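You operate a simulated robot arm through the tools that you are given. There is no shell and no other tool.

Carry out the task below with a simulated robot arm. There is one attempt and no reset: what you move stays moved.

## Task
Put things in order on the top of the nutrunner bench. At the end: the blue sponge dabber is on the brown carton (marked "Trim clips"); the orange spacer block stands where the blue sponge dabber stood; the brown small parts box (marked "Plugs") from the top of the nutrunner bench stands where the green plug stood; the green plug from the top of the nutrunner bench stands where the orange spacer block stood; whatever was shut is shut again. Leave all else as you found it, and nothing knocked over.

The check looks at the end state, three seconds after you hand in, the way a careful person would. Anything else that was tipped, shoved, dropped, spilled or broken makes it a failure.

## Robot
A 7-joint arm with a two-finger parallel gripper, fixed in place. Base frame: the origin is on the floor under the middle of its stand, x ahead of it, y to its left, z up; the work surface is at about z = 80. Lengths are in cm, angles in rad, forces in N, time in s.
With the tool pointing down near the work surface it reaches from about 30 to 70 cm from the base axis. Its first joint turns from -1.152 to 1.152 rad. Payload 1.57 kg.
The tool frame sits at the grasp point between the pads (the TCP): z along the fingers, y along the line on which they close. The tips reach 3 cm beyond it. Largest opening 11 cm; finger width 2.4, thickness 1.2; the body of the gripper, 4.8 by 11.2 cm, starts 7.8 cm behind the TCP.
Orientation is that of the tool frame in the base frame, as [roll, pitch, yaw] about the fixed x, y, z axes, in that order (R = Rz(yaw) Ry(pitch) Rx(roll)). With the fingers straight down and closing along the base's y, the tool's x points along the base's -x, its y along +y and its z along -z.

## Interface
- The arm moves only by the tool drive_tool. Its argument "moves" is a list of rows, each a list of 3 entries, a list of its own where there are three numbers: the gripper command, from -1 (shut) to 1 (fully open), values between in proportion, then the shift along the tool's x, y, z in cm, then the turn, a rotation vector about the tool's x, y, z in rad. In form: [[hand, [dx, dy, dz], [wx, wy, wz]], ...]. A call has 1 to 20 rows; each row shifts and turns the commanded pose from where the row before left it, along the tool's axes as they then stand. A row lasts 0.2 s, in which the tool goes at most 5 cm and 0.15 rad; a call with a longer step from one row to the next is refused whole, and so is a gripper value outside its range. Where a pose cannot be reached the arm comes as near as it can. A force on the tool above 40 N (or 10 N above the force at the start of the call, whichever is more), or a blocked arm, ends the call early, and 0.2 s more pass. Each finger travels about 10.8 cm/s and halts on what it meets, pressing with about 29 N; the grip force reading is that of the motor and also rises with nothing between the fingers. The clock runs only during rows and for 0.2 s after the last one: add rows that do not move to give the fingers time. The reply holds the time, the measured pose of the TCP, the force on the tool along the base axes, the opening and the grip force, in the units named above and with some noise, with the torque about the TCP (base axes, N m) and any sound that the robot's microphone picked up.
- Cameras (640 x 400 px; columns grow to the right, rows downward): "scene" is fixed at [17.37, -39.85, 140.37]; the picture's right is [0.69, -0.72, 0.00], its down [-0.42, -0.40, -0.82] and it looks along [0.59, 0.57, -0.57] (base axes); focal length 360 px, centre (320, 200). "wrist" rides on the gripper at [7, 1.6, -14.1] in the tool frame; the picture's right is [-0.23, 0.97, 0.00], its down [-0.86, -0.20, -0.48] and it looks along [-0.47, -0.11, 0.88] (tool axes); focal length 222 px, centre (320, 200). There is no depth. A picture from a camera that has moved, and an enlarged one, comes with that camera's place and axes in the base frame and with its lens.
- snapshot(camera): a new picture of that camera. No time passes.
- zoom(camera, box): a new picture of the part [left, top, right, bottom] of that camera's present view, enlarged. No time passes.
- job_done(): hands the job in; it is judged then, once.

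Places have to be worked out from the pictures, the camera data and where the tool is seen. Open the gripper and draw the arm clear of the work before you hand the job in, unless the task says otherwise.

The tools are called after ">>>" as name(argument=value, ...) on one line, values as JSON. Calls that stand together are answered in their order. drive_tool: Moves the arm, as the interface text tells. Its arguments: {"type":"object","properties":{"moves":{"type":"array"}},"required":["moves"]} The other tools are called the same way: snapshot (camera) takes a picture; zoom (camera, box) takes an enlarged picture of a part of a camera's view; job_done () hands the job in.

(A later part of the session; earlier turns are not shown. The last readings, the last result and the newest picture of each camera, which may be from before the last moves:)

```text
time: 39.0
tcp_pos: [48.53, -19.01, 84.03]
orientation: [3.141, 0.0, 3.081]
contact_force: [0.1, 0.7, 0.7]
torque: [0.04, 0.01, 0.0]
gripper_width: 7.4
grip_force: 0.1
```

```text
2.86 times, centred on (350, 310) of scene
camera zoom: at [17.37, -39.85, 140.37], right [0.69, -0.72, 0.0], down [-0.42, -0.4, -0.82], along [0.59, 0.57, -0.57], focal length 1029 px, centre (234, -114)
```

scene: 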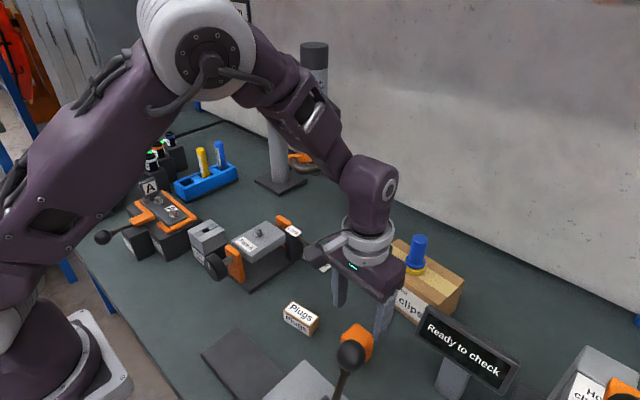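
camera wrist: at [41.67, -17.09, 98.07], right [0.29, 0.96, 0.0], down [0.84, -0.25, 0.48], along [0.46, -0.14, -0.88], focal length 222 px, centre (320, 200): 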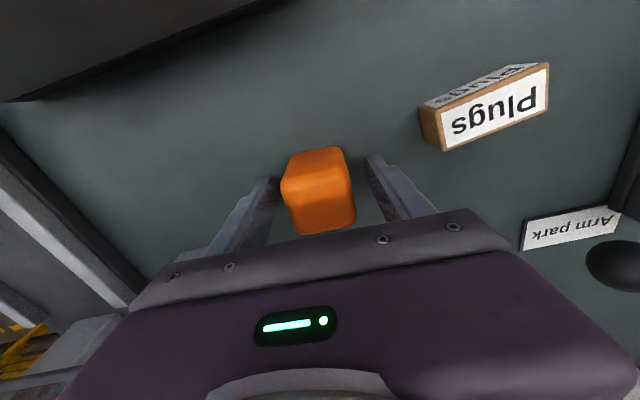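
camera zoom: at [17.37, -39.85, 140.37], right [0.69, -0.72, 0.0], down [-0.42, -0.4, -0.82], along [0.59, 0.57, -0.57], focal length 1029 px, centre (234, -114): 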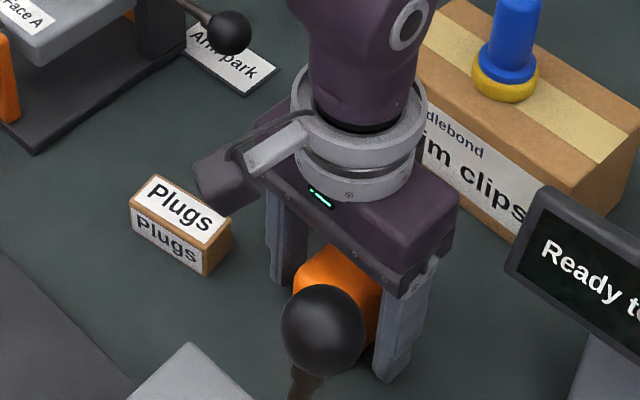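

The block is between the fingers with room on both sides. Closing now, then a slow 1 cm lift to check the hold.

>>> drive_tool(moves=[[-1, [0, 0, 0], [0, 0, 0]], [-1, [0, 0, 0], [0, 0, 0]], [-1, [0, 0, 0], [0, 0, 0]], [-1, [0, 0, 0], [0, 0, 0]], [-1, [0, 0, 0], [0, 0, 0]], [-1, [0, 0, -0.1], [0, 0, 0]], [-1, [0, 0, -0.1], [0, 0, 0]], [-1, [0, 0, -0.1], [0, 0, 0]], [-1, [0, 0, -0.2], [0, 0, 0]], [-1, [0, 0, -0.2], [0, 0, 0]], [-1, [0, 0, -0.3], [0, 0, 0]], [-1, [0, 0, 0], [0, 0, 0]]])

>>> snapshot(camera="wrist")

>>> zoom(camera="scene", box=[270, 240, 430, 380])

```text
time: 41.6
tcp_pos: [48.41, -19.04, 85.19]
orientation: [3.14, 0.0, 3.083]
contact_force: [-0.5, -0.2, 0.3]
torque: [-0.05, 0.0, 0.01]
gripper_width: 4.45
grip_force: 29.0
```

```text
taken
camera wrist: at [41.69, -17.08, 99.09], right [0.29, 0.96, 0.0], down [0.84, -0.25, 0.48], along [0.46, -0.14, -0.88], focal length 222 px, centre (320, 200)
```

wrist: 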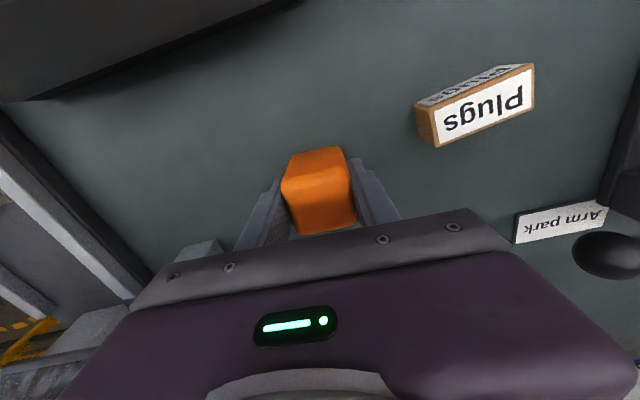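

```text
2.86 times, centred on (350, 310) of scene
camera zoom: at [17.37, -39.85, 140.37], right [0.69, -0.72, 0.0], down [-0.42, -0.4, -0.82], along [0.59, 0.57, -0.57], focal length 1029 px, centre (234, -114)
```

zoom: 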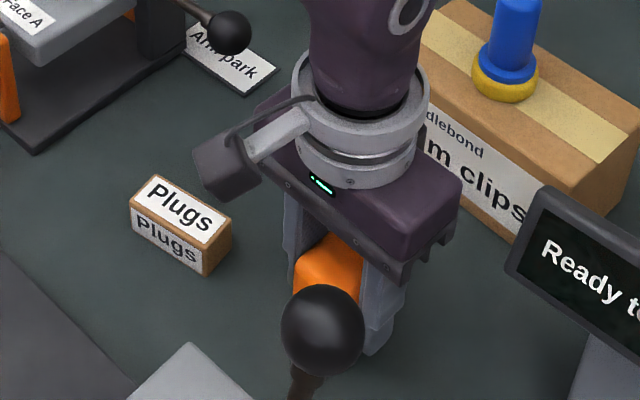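

The block is held (4.45 cm wide) and rose with the gripper. I'll lift gently to z≈100, turning back to square.

>>> drive_tool(moves=[[-1, [0, 0, -0.3], [0, 0, 0]], [-1, [0, 0, -0.5], [0, 0, 0]], [-1, [0, 0, -0.7], [0, 0, 0]], [-1, [0, 0, -0.9], [0, 0, 0]], [-1, [0, 0, -1.1], [0, 0, 0]], [-1, [0, 0, -1.2], [0, 0, 0]], [-1, [0, 0, -1.2], [0, 0, 0]], [-1, [0, 0, -1.2], [0, 0, 0]], [-1, [0, 0, -1.2], [0, 0, 0]], [-1, [0, 0, -1.2], [0, 0, 0]], [-1, [0, 0, -1.2], [0, 0, 0]], [-1, [0, 0, -1.2], [0, 0, 0]], [-1, [0, 0, -1.1], [0, 0, 0]], [-1, [0, 0, -0.9], [0, 0, 0]], [-1, [0, 0, -0.7], [0, 0, -0.02]], [-1, [0, 0, -0.4], [0, 0, -0.02]], [-1, [0, 0, 0], [0, 0, -0.02]], [-1, [0, 0, 0], [0, 0, 0]]])

>>> snapshot(camera="wrist")

>>> snapshot(camera="scene")

```text
time: 45.4
tcp_pos: [48.52, -18.92, 100.15]
orientation: [3.141, 0.001, 3.141]
contact_force: [0.2, -0.7, -1.0]
torque: [-0.02, -0.02, 0.0]
gripper_width: 4.46
grip_force: 28.3
```

```text
taken
camera wrist: at [41.58, -17.45, 114.11], right [0.23, 0.97, 0.0], down [0.86, -0.2, 0.48], along [0.47, -0.11, -0.88], focal length 222 px, centre (320, 200)
```

wrist: 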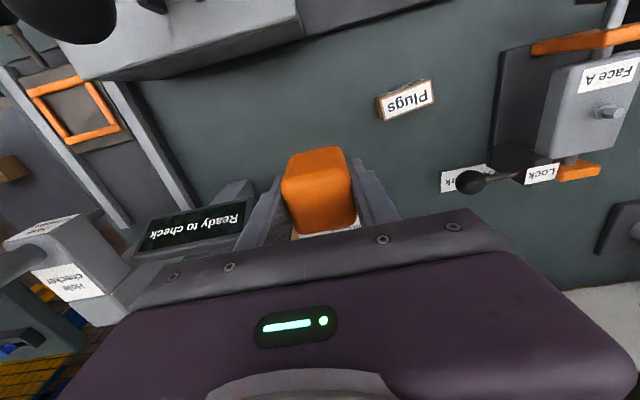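

```text
taken
```

scene: 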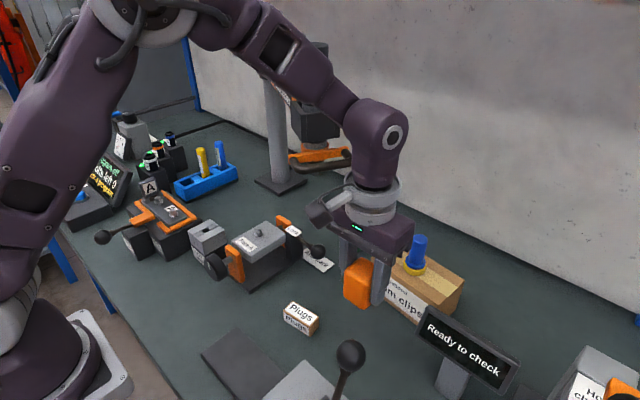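

The block is at (48.6, -19.05, 100) and secure. I'll carry it in a straight line to above the dabber's old spot at (30.4, 16.9).

>>> drive_tool(moves=[[-1, [0.273, 0.539, 0], [0, 0, 0]], [-1, [0.455, 0.899, 0], [0, 0, 0]], [-1, [0.819, 1.618, 0], [0, 0, 0]], [-1, [1.183, 2.337, 0], [0, 0, 0]], [-1, [1.456, 2.876, 0], [0, 0, 0]], [-1, [1.638, 3.236, 0], [0, 0, 0]], [-1, [1.638, 3.236, 0], [0, 0, 0]], [-1, [1.638, 3.236, 0], [0, 0, 0]], [-1, [1.638, 3.236, 0], [0, 0, 0]], [-1, [1.638, 3.236, 0], [0, 0, 0]], [-1, [1.638, 3.236, 0], [0, 0, 0]], [-1, [1.456, 2.876, 0], [0, 0, 0]], [-1, [1.183, 2.337, 0], [0, 0, 0]], [-1, [0.819, 1.618, 0], [0, 0, 0]], [-1, [0.455, 0.899, 0], [0, 0, 0]], [-1, [0.273, 0.539, 0], [0, 0, 0]], [-1, [0, 0, 0], [0, 0, 0]], [-1, [0, 0, 0], [0, 0, 0]]])

>>> snapshot(camera="wrist")

>>> snapshot(camera="scene")

```text
time: 49.2
tcp_pos: [30.28, 17.07, 100.16]
orientation: [-3.141, 0.0, 3.141]
contact_force: [-0.2, 0.3, -1.9]
torque: [0.01, -0.01, -0.02]
gripper_width: 4.45
grip_force: 29.2
```

```text
taken
camera wrist: at [23.38, 18.53, 114.07], right [0.23, 0.97, 0.0], down [0.86, -0.2, 0.48], along [0.47, -0.11, -0.88], focal length 222 px, centre (320, 200)
```

wrist: 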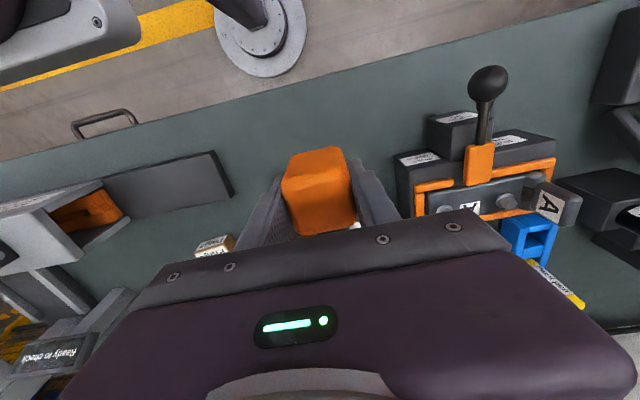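

```text
taken
```

scene: 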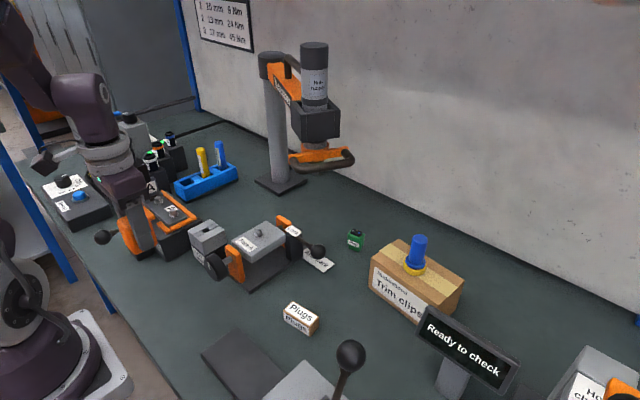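

Position is good: block centre projects to (30.3, 16.9). I'll lower it to about 0.6 cm above the bench, then feel for contact.

>>> drive_tool(moves=[[-1, [0, 0, 0.5], [0, 0, 0]], [-1, [0, 0, 1], [0, 0, 0]], [-1, [0, 0, 1.5], [0, 0, 0]], [-1, [0, 0, 2], [0, 0, 0]], [-1, [0, 0, 2], [0, 0, 0]], [-1, [0, 0, 2], [0, 0, 0]], [-1, [0, 0, 2], [0, 0, 0]], [-1, [0, 0, 1.5], [0, 0, 0]], [-1, [0, 0, 1.2], [0, 0, 0]], [-1, [0, 0, 0.8], [0, 0, 0]], [-1, [0, 0, 0.5], [0, 0, 0]], [-1, [0, 0, 0.4], [0, 0, 0]], [-1, [0, 0, 0], [0, 0, 0]]])

>>> zoom(camera="scene", box=[100, 220, 228, 320])

>>> snapshot(camera="wrist")

```text
time: 52.0
tcp_pos: [30.27, 17.16, 84.72]
orientation: [3.141, -0.001, -3.141]
contact_force: [-0.1, -0.6, -0.9]
torque: [0.02, -0.04, 0.0]
gripper_width: 4.47
grip_force: 28.7
```

```text
4.00 times, centred on (164, 270) of scene
camera zoom: at [17.37, -39.85, 140.37], right [0.69, -0.72, 0.0], down [-0.42, -0.4, -0.82], along [0.59, 0.57, -0.57], focal length 1441 px, centre (944, -80)
```

zoom: 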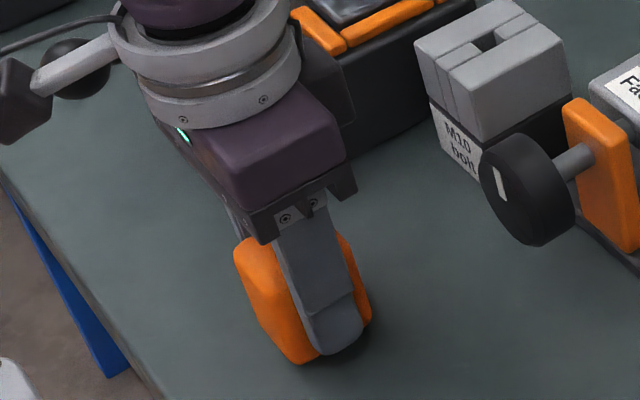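

```text
taken
camera wrist: at [23.37, 18.51, 98.66], right [0.23, 0.97, 0.0], down [0.86, -0.2, 0.48], along [0.47, -0.11, -0.88], focal length 222 px, centre (320, 200)
```

wrist: 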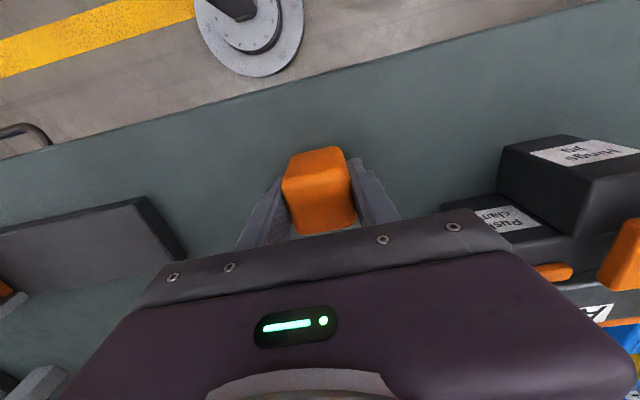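

The block is just above the bench at the dabber's old spot. I'll lower in 1 mm steps until the force shows contact.

>>> drive_tool(moves=[[-1, [0, 0, 0.1], [0, 0, 0]], [-1, [0, 0, 0.1], [0, 0, 0]], [-1, [0, 0, 0.1], [0, 0, 0]], [-1, [0, 0, 0.1], [0, 0, 0]], [-1, [0, 0, 0.1], [0, 0, 0]], [-1, [0, 0, 0.05], [0, 0, 0]], [-1, [0, 0, 0], [0, 0, 0]]])

```text
time: 53.6
tcp_pos: [30.32, 17.08, 84.22]
orientation: [3.142, 0.0, 3.141]
contact_force: [0.2, 0.0, -1.2]
torque: [0.01, 0.02, 0.0]
gripper_width: 4.42
grip_force: 29.1
```

No contact yet; I'll go a few more millimetres in small steps.

>>> drive_tool(moves=[[-1, [0, 0, 0.05], [0, 0, 0]], [-1, [0, 0, 0.05], [0, 0, 0]], [-1, [0, 0, 0.05], [0, 0, 0]], [-1, [0, 0, 0], [0, 0, 0]]])

>>> zoom(camera="scene", box=[132, 260, 228, 320])

```text
time: 54.6
tcp_pos: [30.35, 17.12, 84.01]
orientation: [-3.141, -0.001, 3.141]
contact_force: [-1.0, 0.4, 25.9]
torque: [-0.03, -0.04, 0.01]
gripper_width: 4.47
grip_force: 29.1
```

```text
6.67 times, centred on (180, 290) of scene
camera zoom: at [17.34, -39.86, 140.37], right [0.69, -0.72, 0.0], down [-0.42, -0.4, -0.82], along [0.59, 0.57, -0.57], focal length 2401 px, centre (1253, -400)
```

zoom: 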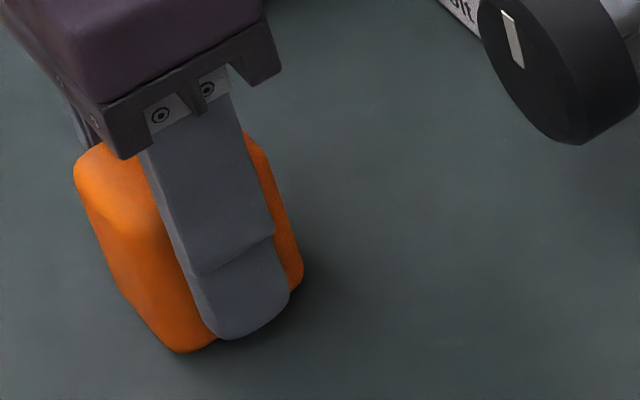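

Firm contact (26 N). I'll ease up by 1 mm, open, and rise clear.

>>> drive_tool(moves=[[-1, [0, 0, -0.05], [0, 0, 0]], [-1, [0, 0, -0.05], [0, 0, 0]], [-1, [0, 0, 0], [0, 0, 0]], [0.1, [0, 0, 0], [0, 0, 0]], [0.35, [0, 0, 0], [0, 0, 0]], [0.35, [0, 0, 0], [0, 0, 0]], [0.35, [0, 0, -0.3], [0, 0, 0]], [0.35, [0, 0, -1], [0, 0, 0]], [0.35, [0, 0, -2], [0, 0, 0]], [0.35, [0, 0, -3], [0, 0, 0]], [0.35, [0, 0, -4], [0, 0, 0]], [0.35, [0, 0, -4], [0, 0, 0]], [0.35, [0, 0, -3], [0, 0, 0]], [0.35, [0, 0, -1], [0, 0, 0]], [0.35, [0, 0, 0], [0, 0, 0]], [0.35, [0, 0, 0], [0, 0, 0]]])

>>> zoom(camera="scene", box=[80, 200, 320, 350])

>>> zoom(camera="wrist", box=[240, 90, 400, 190])

```text
time: 58.0
tcp_pos: [30.18, 17.02, 102.41]
orientation: [-3.14, 0.0, 3.141]
contact_force: [0.9, 0.2, 0.3]
torque: [-0.02, 0.02, 0.02]
gripper_width: 7.46
grip_force: 0.0
```

```text
2.67 times, centred on (200, 275) of scene
camera zoom: at [17.37, -39.85, 140.37], right [0.69, -0.72, 0.0], down [-0.42, -0.4, -0.82], along [0.59, 0.57, -0.57], focal length 960 px, centre (640, 0)
```

zoom: 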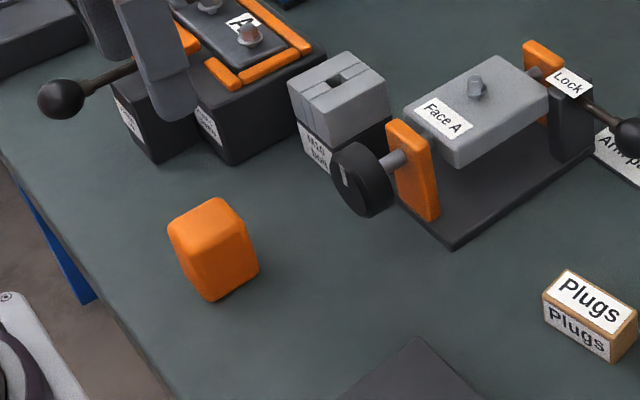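

```text
4.00 times, centred on (320, 140) of wrist
camera zoom: at [23.28, 18.57, 116.35], right [0.23, 0.97, 0.0], down [0.86, -0.2, 0.48], along [0.47, -0.11, -0.88], focal length 888 px, centre (320, 440)
```

zoom: 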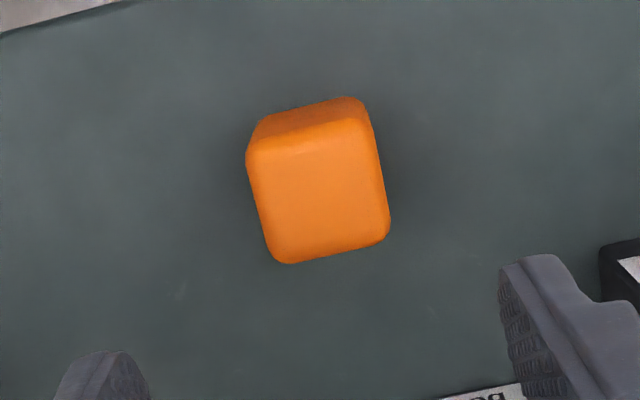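

The block stands well at the dabber's old spot. Before heading to the plug, I need the nutrunner's overhanging handle position, since it may be near the path.

>>> zoom(camera="scene", box=[240, 30, 400, 200])

>>> snapshot(camera="wrist")

>>> zoom(camera="scene", box=[320, 210, 416, 270])

```text
2.35 times, centred on (320, 115) of scene
camera zoom: at [17.37, -39.85, 140.37], right [0.69, -0.72, 0.0], down [-0.42, -0.4, -0.82], along [0.59, 0.57, -0.57], focal length 848 px, centre (320, 400)
```

zoom: 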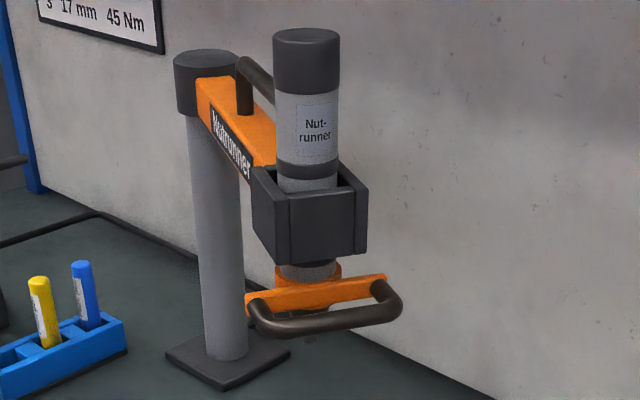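

```text
taken
camera wrist: at [23.28, 18.57, 116.35], right [0.23, 0.97, 0.0], down [0.86, -0.2, 0.48], along [0.47, -0.11, -0.88], focal length 222 px, centre (320, 200)
```

wrist: 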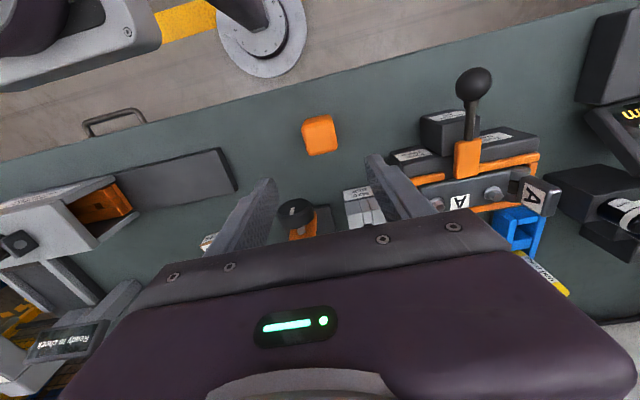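

```text
6.67 times, centred on (368, 240) of scene
camera zoom: at [17.37, -39.85, 140.37], right [0.69, -0.72, 0.0], down [-0.42, -0.4, -0.82], along [0.59, 0.57, -0.57], focal length 2401 px, centre (0, -67)
```

zoom: 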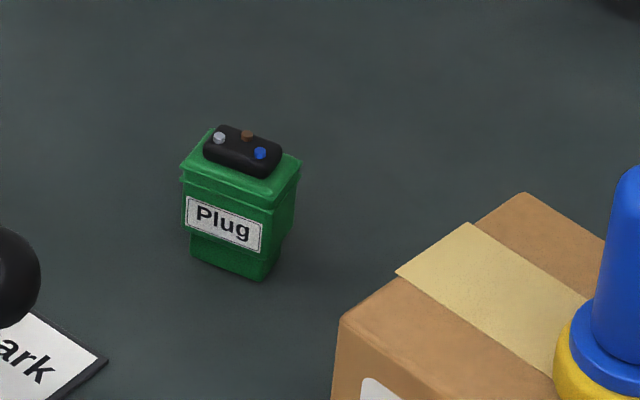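

The wrist view taken earlier suggests the nutrunner head and handle hang around (54–61, -7…4) at z≥108, over the direct route to the plug. I'll go back the known-safe way to (54, -20, 107) and take another sideways look at it to fix its position.

>>> drive_tool(moves=[[0.35, [-0.6, -1.2, -0.5], [0, 0, 0]], [0.35, [-1.2, -2.4, -0.5], [0, 0, 0]], [0.35, [-1.6, -3.2, -0.5], [0, 0, 0]], [0.35, [-1.7, -3.4, -0.5], [0, 0, 0]], [0.35, [-1.7, -3.4, -0.5], [0, 0, 0]], [0.35, [-1.7, -3.4, -0.5], [0, 0, 0]], [0.35, [-1.7, -3.4, -0.5], [0, 0, 0]], [0.35, [-1.7, -3.4, -0.5], [0, 0, 0]], [0.35, [-1.7, -3.4, -0.5], [0, 0, 0]], [0.35, [-1.7, -3.4, 0], [0, 0, 0]], [0.35, [-1.7, -3.4, 0], [0, 0, 0]], [0.35, [-1.7, -2.4, 0], [0, 0, 0]], [0.35, [-2, -0.6, 0], [0, 0, 0]], [0.35, [-2, 0, 0], [0, 0, 0]], [0.35, [-1.5, 0, 0], [0, 0, 0]], [0.35, [0, 0, 0], [0, 0, 0]], [0.35, [0, 0, 0], [0, 0, 0]]])

>>> snapshot(camera="wrist")

>>> snapshot(camera="scene")

```text
time: 61.6
tcp_pos: [54.6, -19.95, 106.99]
orientation: [-3.141, 0.0, 3.142]
contact_force: [0.0, 0.4, 0.3]
torque: [0.04, 0.0, 0.0]
gripper_width: 7.41
grip_force: 0.2
```

```text
taken
camera wrist: at [47.58, -18.48, 120.9], right [0.23, 0.97, 0.0], down [0.86, -0.2, 0.48], along [0.47, -0.11, -0.88], focal length 222 px, centre (320, 200)
```

wrist: 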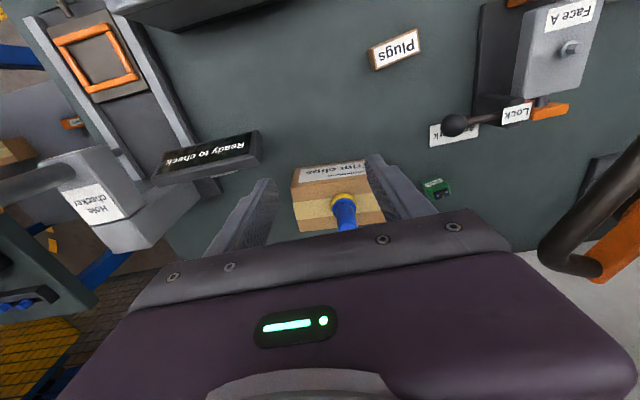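

```text
taken
```

scene: 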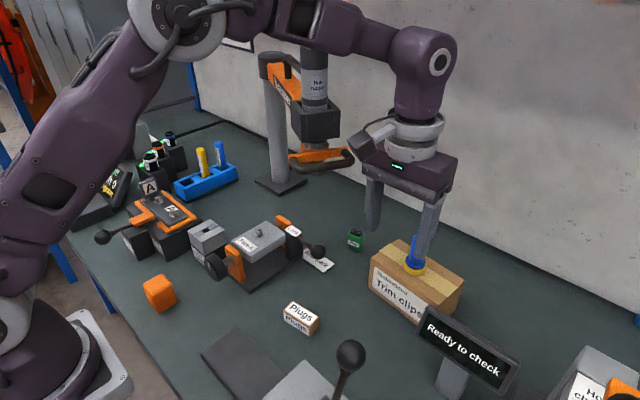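

The nutrunner handle hangs at about (54–60, 0…-6.5), z≈110, so a vertical reach to the plug would put the forearm into it. I'll measure the handle and plug more precisely from this view before planning a tilted approach from the -y side.

>>> zoom(camera="wrist", box=[400, 165, 480, 215])

>>> zoom(camera="wrist", box=[480, 100, 640, 300])

>>> zoom(camera="scene", box=[270, 120, 366, 180])

```text
8.00 times, centred on (440, 190) of wrist
camera zoom: at [47.58, -18.48, 120.9], right [0.23, 0.97, 0.0], down [0.86, -0.2, 0.48], along [0.47, -0.11, -0.88], focal length 1777 px, centre (-640, 280)
```

zoom: 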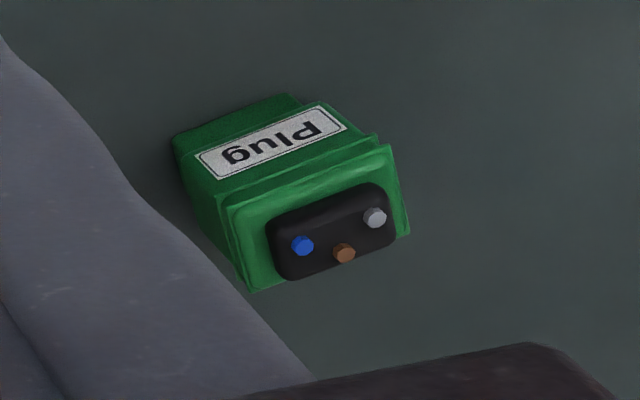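

```text
2.00 times, centred on (560, 200) of wrist
camera zoom: at [47.58, -18.48, 120.9], right [0.23, 0.97, 0.0], down [0.86, -0.2, 0.48], along [0.47, -0.11, -0.88], focal length 444 px, centre (-160, 200)
```

zoom: 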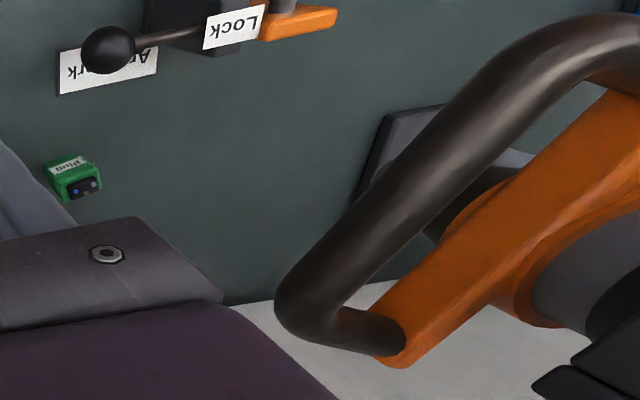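

```text
6.67 times, centred on (318, 150) of scene
camera zoom: at [17.37, -39.85, 140.37], right [0.69, -0.72, 0.0], down [-0.42, -0.4, -0.82], along [0.59, 0.57, -0.57], focal length 2401 px, centre (333, 533)
```

zoom: 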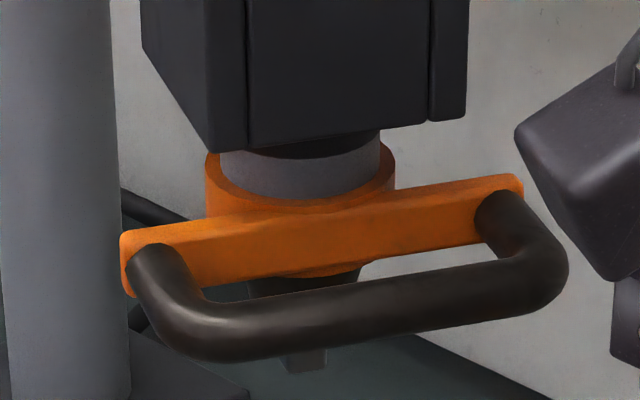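

Refined estimates: nutrunner axis (58.8, 1.1), its handle at z≈110 and spindle tip at z≈105; plug centre (71.0, -0.9) with yaw ≈ 0.2; lock-lever ball (57.8, -0.8, 87.6, r≈1.9). I'll approach the plug with the tool tilted ~40° outward, coming from the -y/base side under the handle, and first test that orientation here in free space.

>>> drive_tool(moves=[[0.27, [-1.2, 1.4, 0], [0, 0, 0]], [0.27, [-1.2, 1.4, 0], [0, 0, 0]], [0.27, [0, 0, 0], [0, 0, -0.1222]], [0.27, [0, 0, 0], [0, 0, -0.1222]], [0.27, [0, 0, 0], [0, 0, -0.1222]], [0.27, [0, 0, 0], [0, 0, -0.1222]], [0.27, [0, 0, 0], [0, 0, -0.1222]], [0.27, [0, 0, 0], [0, 0, 0]], [0.27, [0, 0, 0], [0, -0.1396, 0]], [0.27, [0, 0, 0], [0, -0.1396, 0]], [0.27, [0, 0, 0], [0, -0.1396, 0]], [0.27, [0, 0, 0], [0, -0.1396, 0]], [0.27, [0, 0, 0], [0, -0.1396, 0]], [0.27, [0, 0, 0], [0, 0, 0]], [0.27, [0, 0, 0], [0, 0, 0]]])

>>> snapshot(camera="wrist")

>>> snapshot(camera="scene")

```text
time: 64.8
tcp_pos: [56.93, -17.02, 106.9]
orientation: [3.141, 0.699, -2.531]
contact_force: [1.0, 1.1, 0.9]
torque: [0.01, -0.02, 0.01]
gripper_width: 7.0
grip_force: 0.1
```

```text
taken
camera wrist: at [44.15, -24.22, 113.1], right [-0.42, 0.9, 0.15], down [0.4, 0.04, 0.92], along [0.82, 0.44, -0.37], focal length 222 px, centre (320, 200)
```

wrist: 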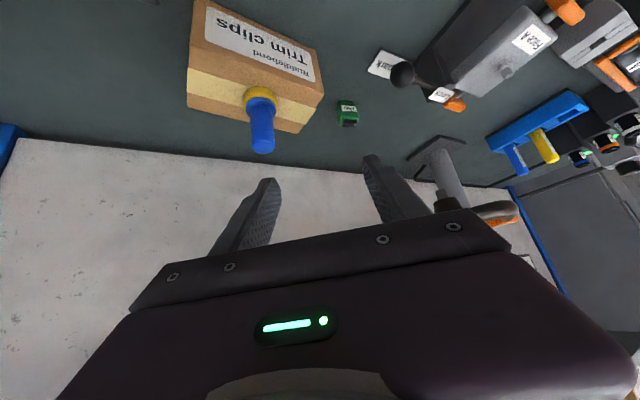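

```text
taken
```

scene: 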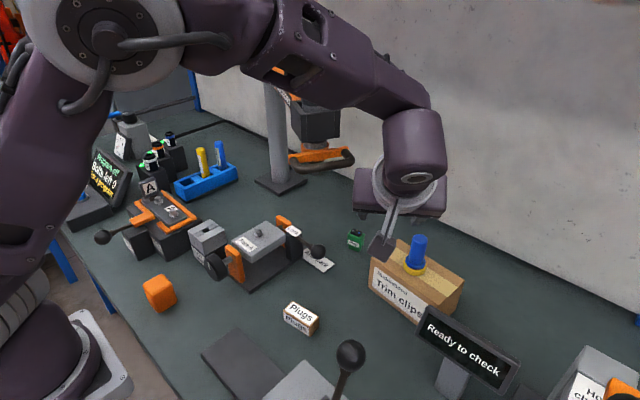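

The tilted orientation is reachable and clean. I'll zoom on the plug and lever from this new viewpoint to refine the plug's location and yaw.

>>> zoom(camera="wrist", box=[307, 87, 387, 137])

>>> zoom(camera="wrist", box=[360, 20, 520, 220])

```text
8.00 times, centred on (347, 112) of wrist
camera zoom: at [44.15, -24.22, 113.1], right [-0.42, 0.9, 0.15], down [0.4, 0.04, 0.92], along [0.82, 0.44, -0.37], focal length 1777 px, centre (104, 904)
```

zoom: 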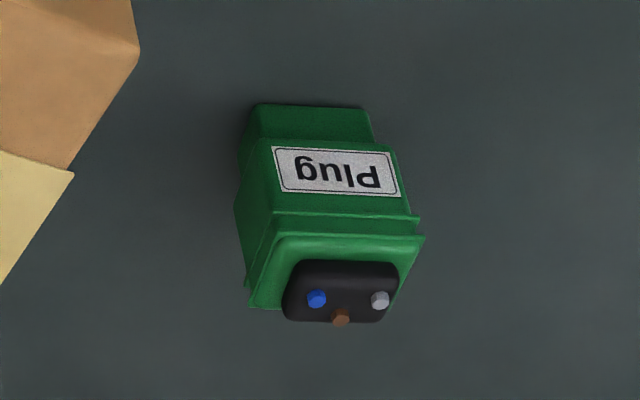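

```text
2.00 times, centred on (440, 120) of wrist
camera zoom: at [44.15, -24.22, 113.1], right [-0.42, 0.9, 0.15], down [0.4, 0.04, 0.92], along [0.82, 0.44, -0.37], focal length 444 px, centre (80, 360)
```

zoom: 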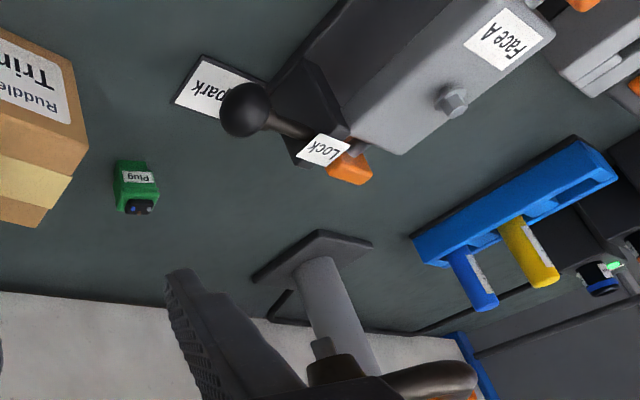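

Plug refined to about (71.1, -0.65) with yaw ≈0.25, lever ball (57.7, -1.0, 87.6). I'll trim the azimuth to 0.5 rad and move in two legs to a point 12 cm short of the plug along the tool axis, stopping at the first leg to check.

>>> drive_tool(moves=[[0.27, [0, 0, 0], [0.0714, 0, 0.085]], [0.27, [0, 0, 0], [0, 0, 0]], [0.27, [0.67, 0.85, 1.74], [0, 0, 0]], [0.27, [0.67, 0.85, 1.74], [0, 0, 0]], [0.27, [0.67, 0.85, 1.74], [0, 0, 0]], [0.27, [0.67, 0.85, 1.74], [0, 0, 0]], [0.27, [0.67, 0.87, 1.72], [0, 0, 0]], [0.27, [0, 0, 0], [0, 0, 0]], [0.27, [0, 0, 0], [0, 0, 0]]])

>>> snapshot(camera="wrist")

>>> snapshot(camera="scene")

```text
time: 66.8
tcp_pos: [57.56, -11.97, 97.96]
orientation: [-3.141, 0.698, -2.641]
contact_force: [0.3, -0.6, -0.1]
torque: [-0.02, -0.04, 0.01]
gripper_width: 6.98
grip_force: 0.2
```

```text
taken
camera wrist: at [44.09, -17.62, 104.25], right [-0.31, 0.94, 0.15], down [0.4, -0.01, 0.92], along [0.86, 0.35, -0.37], focal length 222 px, centre (320, 200)
```

wrist: 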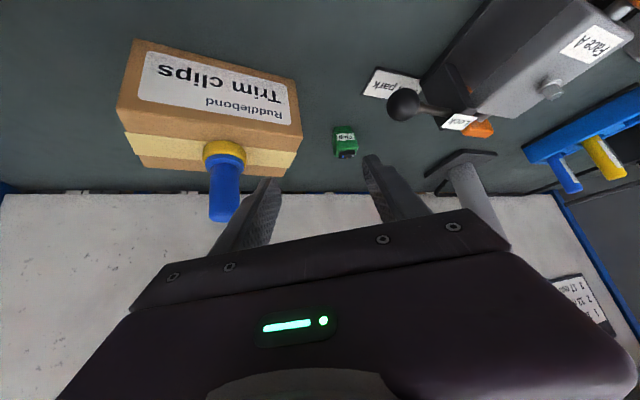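

```text
taken
```

scene: 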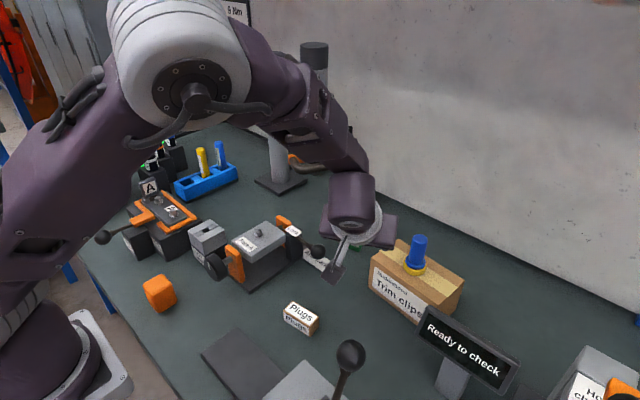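

Clean so far. Next leg: to the pre-grasp point (63.2, -5.0, 93.2), staying under the nutrunner handle.

>>> drive_tool(moves=[[0.27, [-0.4, 0.4, 1.0], [0, 0, 0]], [0.27, [-0.66, 0.69, 1.81], [0, 0, 0]], [0.27, [-0.66, 0.69, 1.81], [0, 0, 0]], [0.27, [-0.66, 0.69, 1.81], [0, 0, 0]], [0.27, [-0.66, 0.69, 1.81], [0, 0, 0]], [0.27, [-0.28, 0.28, 0.8], [0, 0, 0]], [0.27, [0, 0, 0], [0, 0, 0]], [0.27, [0, 0, 0], [0, 0, 0]]])

>>> snapshot(camera="wrist")

>>> snapshot(camera="scene")

```text
time: 68.6
tcp_pos: [63.33, -4.98, 93.36]
orientation: [3.141, 0.697, -2.642]
contact_force: [0.4, 0.0, -0.3]
torque: [0.01, -0.01, 0.02]
gripper_width: 7.01
grip_force: 0.1
```

```text
taken
camera wrist: at [49.76, -10.56, 99.46], right [-0.31, 0.94, 0.15], down [0.4, -0.01, 0.92], along [0.86, 0.35, -0.37], focal length 222 px, centre (320, 200)
```

wrist: 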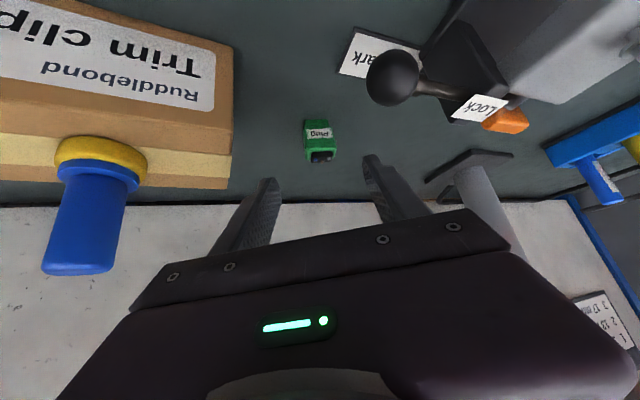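

```text
taken
```

scene: 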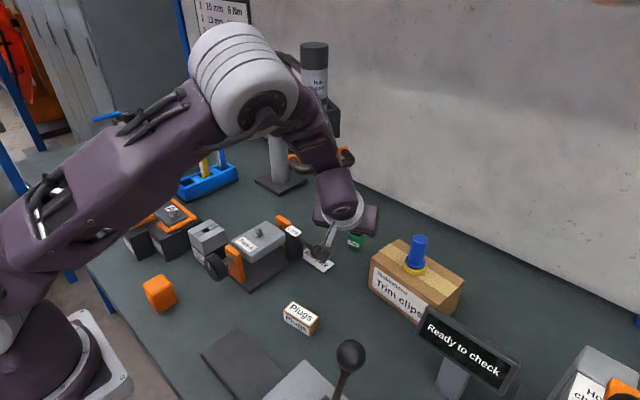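

At the pre-grasp point with no contact. I'll zoom on the plug and lever ball to check alignment before the final approach.

>>> zoom(camera="wrist", box=[280, 105, 360, 175])

>>> zoom(camera="wrist", box=[200, 20, 520, 220])

>>> zoom(camera="scene", box=[260, 140, 420, 280])

```text
5.71 times, centred on (320, 140) of wrist
camera zoom: at [49.76, -10.56, 99.46], right [-0.31, 0.94, 0.15], down [0.4, -0.01, 0.92], along [0.86, 0.35, -0.37], focal length 1269 px, centre (320, 543)
```

zoom: 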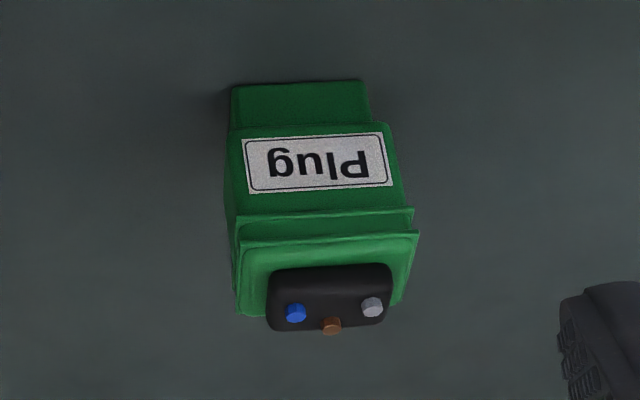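

```text
2.00 times, centred on (360, 120) of wrist
camera zoom: at [49.76, -10.56, 99.46], right [-0.31, 0.94, 0.15], down [0.4, -0.01, 0.92], along [0.86, 0.35, -0.37], focal length 444 px, centre (240, 360)
```

zoom: 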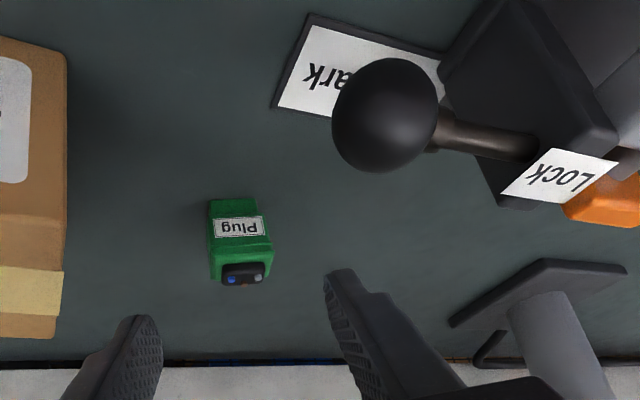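

```text
2.86 times, centred on (340, 210) of scene
camera zoom: at [17.37, -39.85, 140.37], right [0.69, -0.72, 0.0], down [-0.42, -0.4, -0.82], along [0.59, 0.57, -0.57], focal length 1029 px, centre (263, 171)
```

zoom: 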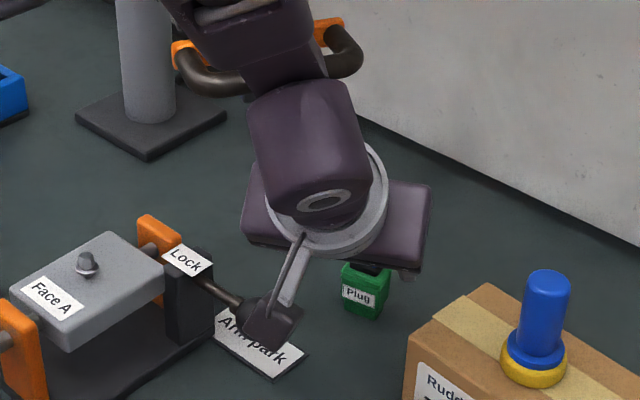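

The plug centre comes out at (71.15, -0.75), right on the tool axis, with the lever ball about 1.5 cm clear of the gripper's path. I'll advance 8 cm along the tool axis and look again.

>>> drive_tool(moves=[[0.27, [0.03, -0.02, 1], [0, 0, 0]], [0.27, [0.03, -0.02, 1.5], [0, 0, 0]], [0.27, [0, 0, 1.5], [0, 0, 0]], [0.27, [0, 0, 1.5], [0, 0, 0]], [0.27, [0, 0, 1.5], [0, 0, 0]], [0.27, [0, 0, 1], [0, 0, 0]], [0.27, [0, 0, 0], [0, 0, 0]], [0.27, [0, 0, 0], [0, 0, 0]]])

>>> snapshot(camera="wrist")

>>> zoom(camera="scene", box=[240, 120, 420, 280])

```text
time: 70.4
tcp_pos: [67.7, -2.58, 86.98]
orientation: [-3.141, 0.699, -2.641]
contact_force: [-0.5, 0.0, 0.5]
torque: [0.01, -0.01, -0.02]
gripper_width: 6.98
grip_force: 0.2
```

```text
taken
camera wrist: at [54.3, -8.14, 93.26], right [-0.31, 0.94, 0.15], down [0.4, -0.01, 0.92], along [0.86, 0.35, -0.37], focal length 222 px, centre (320, 200)
```

wrist: 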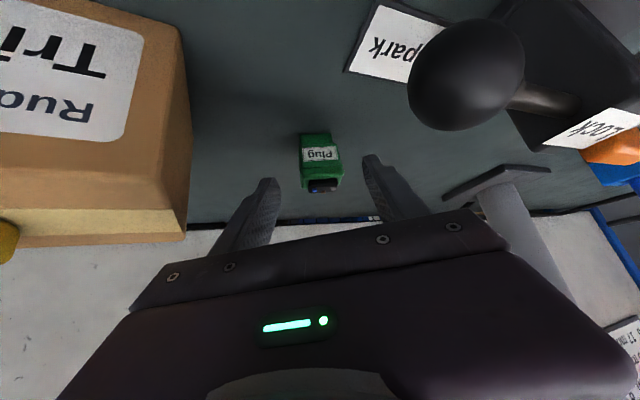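

```text
2.50 times, centred on (330, 200) of scene
camera zoom: at [17.37, -39.85, 140.37], right [0.69, -0.72, 0.0], down [-0.42, -0.4, -0.82], along [0.59, 0.57, -0.57], focal length 900 px, centre (295, 200)
```

zoom: 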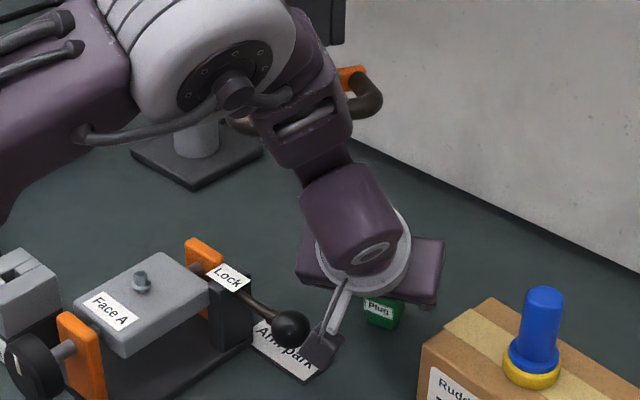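

Still clear: the plug lies between the fingers and the ball is off to the side. Advancing the last 4.1 cm.

>>> drive_tool(moves=[[0.27, [0, 0, 0.8], [0, 0, 0]], [0.27, [0, 0, 1], [0, 0, 0]], [0.27, [0, 0, 1], [0, 0, 0]], [0.27, [0, 0, 0.8], [0, 0, 0]], [0.27, [0, 0, 0.5], [0, 0, 0]], [0.27, [0, 0, 0], [0, 0, 0]], [0.27, [0, 0, 0], [0, 0, 0]]])

>>> snapshot(camera="wrist")

>>> zoom(camera="wrist", box=[220, 110, 420, 235])

>>> zoom(camera="scene", box=[240, 120, 420, 280])

```text
time: 72.0
tcp_pos: [69.98, -1.39, 84.13]
orientation: [3.141, 0.697, -2.642]
contact_force: [-0.2, -0.2, 0.3]
torque: [-0.03, 0.01, -0.04]
gripper_width: 6.97
grip_force: 0.1
```

```text
taken
camera wrist: at [56.58, -6.91, 90.19], right [-0.31, 0.94, 0.15], down [0.4, -0.01, 0.92], along [0.86, 0.35, -0.37], focal length 222 px, centre (320, 200)
```

wrist: 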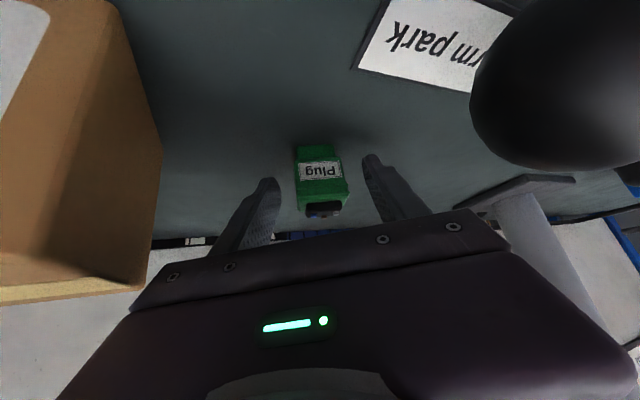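

```text
3.20 times, centred on (320, 172) of wrist
camera zoom: at [56.58, -6.91, 90.19], right [-0.31, 0.94, 0.15], down [0.4, -0.01, 0.92], along [0.86, 0.35, -0.37], focal length 711 px, centre (320, 288)
```

zoom: 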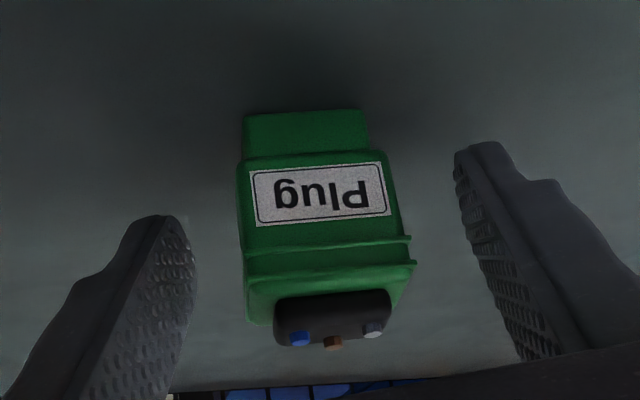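

```text
2.50 times, centred on (330, 200) of scene
camera zoom: at [17.37, -39.85, 140.37], right [0.69, -0.72, 0.0], down [-0.42, -0.4, -0.82], along [0.59, 0.57, -0.57], focal length 900 px, centre (295, 200)
```

zoom: 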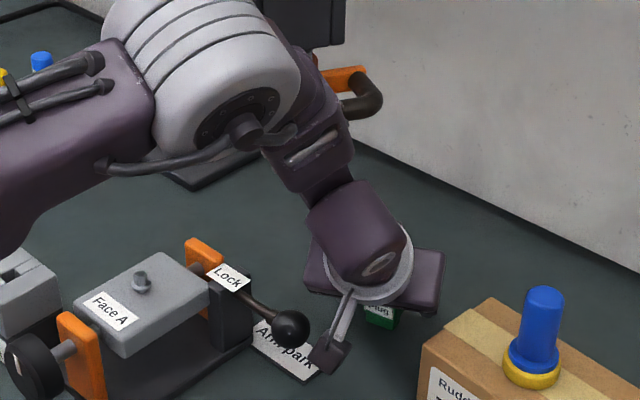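

The plug is centred laterally between the pads. Closing the gripper and checking the hold.

>>> drive_tool(moves=[[-0.3, [0, 0, 0], [0, 0, 0]], [-0.45, [0, 0, 0], [0, 0, 0]], [-1, [0, 0, 0], [0, 0, 0]], [-1, [0, 0, 0], [0, 0, 0]], [-1, [0, 0, 0], [0, 0, 0]], [-1, [0, 0, 0], [0, 0, 0]]])

>>> zoom(camera="wrist", box=[220, 110, 420, 235])

>>> zoom(camera="scene", box=[310, 200, 430, 280])

```text
time: 73.4
tcp_pos: [70.05, -1.21, 83.98]
orientation: [-3.139, 0.698, -2.641]
contact_force: [-0.2, -0.6, 0.6]
torque: [-0.02, 0.03, 0.03]
gripper_width: 3.87
grip_force: 29.1
```

```text
3.20 times, centred on (320, 172) of wrist
camera zoom: at [56.58, -6.91, 90.19], right [-0.31, 0.94, 0.15], down [0.4, -0.01, 0.92], along [0.86, 0.35, -0.37], focal length 711 px, centre (320, 288)
```

zoom: 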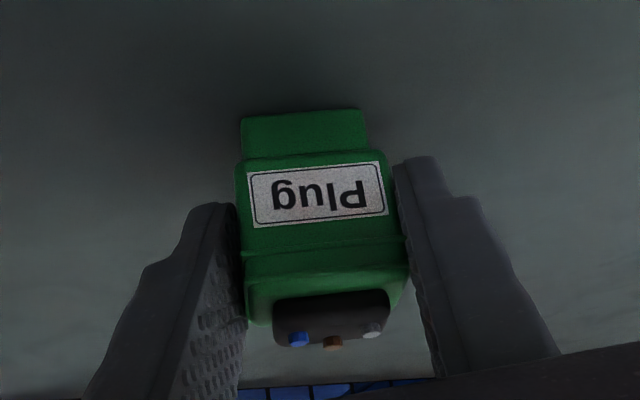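

```text
5.00 times, centred on (370, 240) of scene
camera zoom: at [17.37, -39.85, 140.37], right [0.69, -0.72, 0.0], down [-0.42, -0.4, -0.82], along [0.59, 0.57, -0.57], focal length 1801 px, centre (70, 0)
```

zoom: 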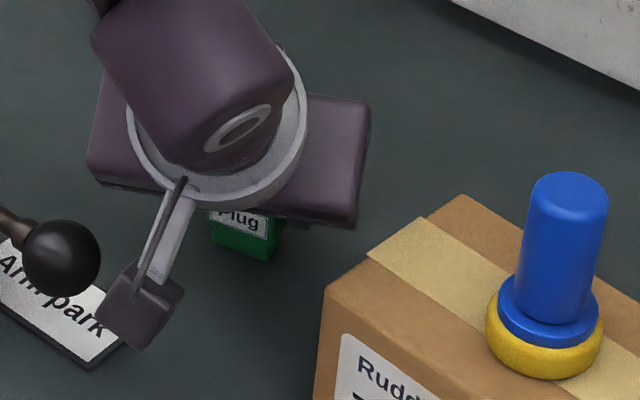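

Gripped at 3.87 cm. I'll lift straight up very slowly (base z) by 1 cm to check that it holds.

>>> drive_tool(moves=[[-1, [-0.0643, 0, -0.0766], [0, 0, 0]], [-1, [-0.0643, 0, -0.0766], [0, 0, 0]], [-1, [-0.0643, 0, -0.0766], [0, 0, 0]], [-1, [-0.0643, 0, -0.0766], [0, 0, 0]], [-1, [-0.0643, 0, -0.0766], [0, 0, 0]], [-1, [-0.0965, 0, -0.115], [0, 0, 0]], [-1, [-0.0965, 0, -0.115], [0, 0, 0]], [-1, [-0.0965, 0, -0.115], [0, 0, 0]], [-1, [-0.0643, 0, -0.0766], [0, 0, 0]], [-1, [0, 0, 0], [0, 0, 0]]])

>>> zoom(camera="wrist", box=[220, 110, 420, 235])

>>> zoom(camera="scene", box=[310, 200, 430, 280])

```text
time: 75.6
tcp_pos: [70.0, -1.24, 85.16]
orientation: [3.141, 0.699, -2.641]
contact_force: [0.8, -0.1, -0.3]
torque: [0.01, 0.03, -0.04]
gripper_width: 3.52
grip_force: 29.0
```

```text
3.20 times, centred on (320, 172) of wrist
camera zoom: at [56.53, -6.92, 91.25], right [-0.31, 0.94, 0.15], down [0.4, -0.01, 0.92], along [0.86, 0.35, -0.37], focal length 711 px, centre (320, 288)
```

zoom: 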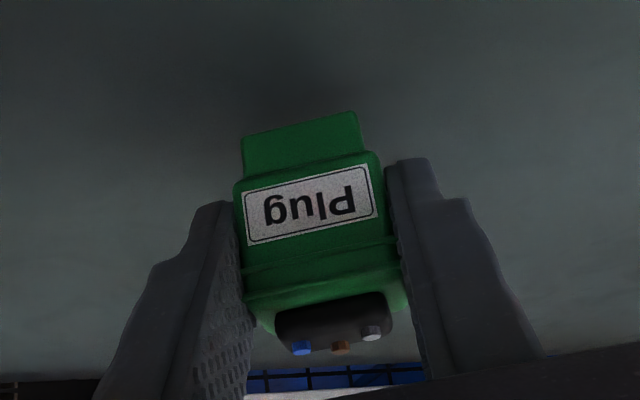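

```text
5.00 times, centred on (370, 240) of scene
camera zoom: at [17.37, -39.85, 140.37], right [0.69, -0.72, 0.0], down [-0.42, -0.4, -0.82], along [0.59, 0.57, -0.57], focal length 1801 px, centre (70, 0)
```

zoom: 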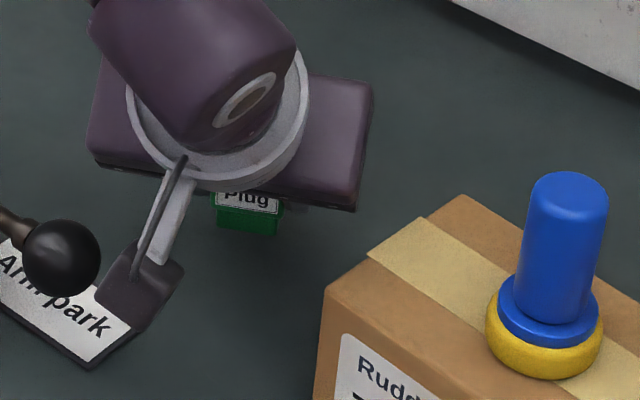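

The plug rose with the gripper and squared itself to the pads (width 3.52). I'll retreat gently back along the tool axis.

>>> drive_tool(moves=[[-1, [0, 0, -0.2], [0, 0, 0]], [-1, [0, 0, -0.4], [0, 0, 0]], [-1, [0, 0, -0.6], [0, 0, 0]], [-1, [0, 0, -0.8], [0, 0, 0]], [-1, [0, 0, -1], [0, 0, 0]], [-1, [0, 0, -1], [0, 0, 0]], [-1, [0, 0, -1], [0, 0, 0]], [-1, [0, 0, -1], [0, 0, 0]], [-1, [0, 0, -1], [0, 0, 0]], [-1, [0, 0, -1], [0, 0, 0]], [-1, [0, 0, -1], [0, 0, 0]], [-1, [0, 0, -0.8], [0, 0, 0]], [-1, [0, 0, -0.6], [0, 0, 0]], [-1, [0, 0, -0.4], [0, 0, 0]], [-1, [0, 0, 0], [0, 0, 0]], [-1, [0, 0, 0], [0, 0, 0]]])

>>> snapshot(camera="wrist")

>>> snapshot(camera="scene")

```text
time: 79.0
tcp_pos: [63.87, -4.5, 93.4]
orientation: [-3.14, 0.697, -2.638]
contact_force: [0.1, 0.0, 0.3]
torque: [-0.03, -0.04, 0.0]
gripper_width: 3.48
grip_force: 29.2
```

```text
taken
camera wrist: at [50.45, -10.21, 99.53], right [-0.31, 0.94, 0.15], down [0.4, -0.01, 0.92], along [0.86, 0.35, -0.37], focal length 222 px, centre (320, 200)
```

wrist: 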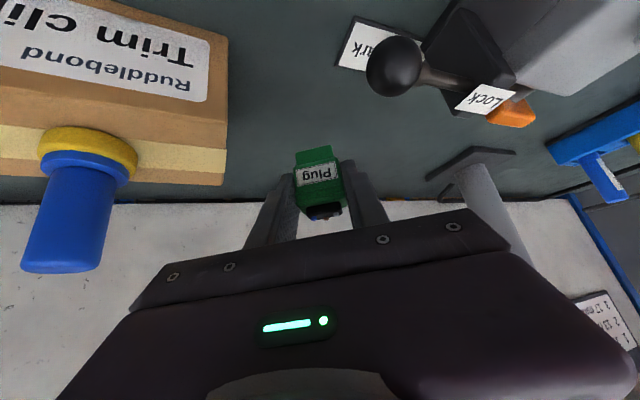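

```text
taken
```

scene: 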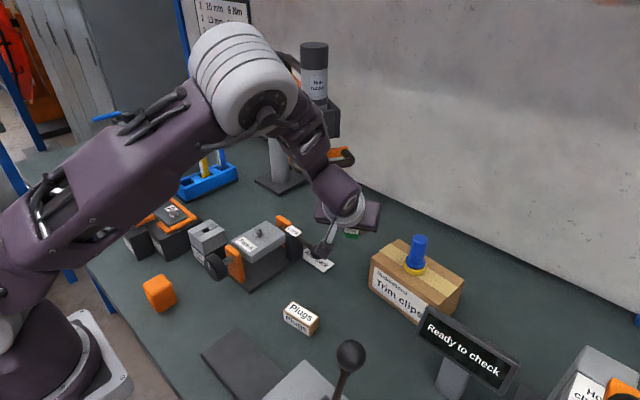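

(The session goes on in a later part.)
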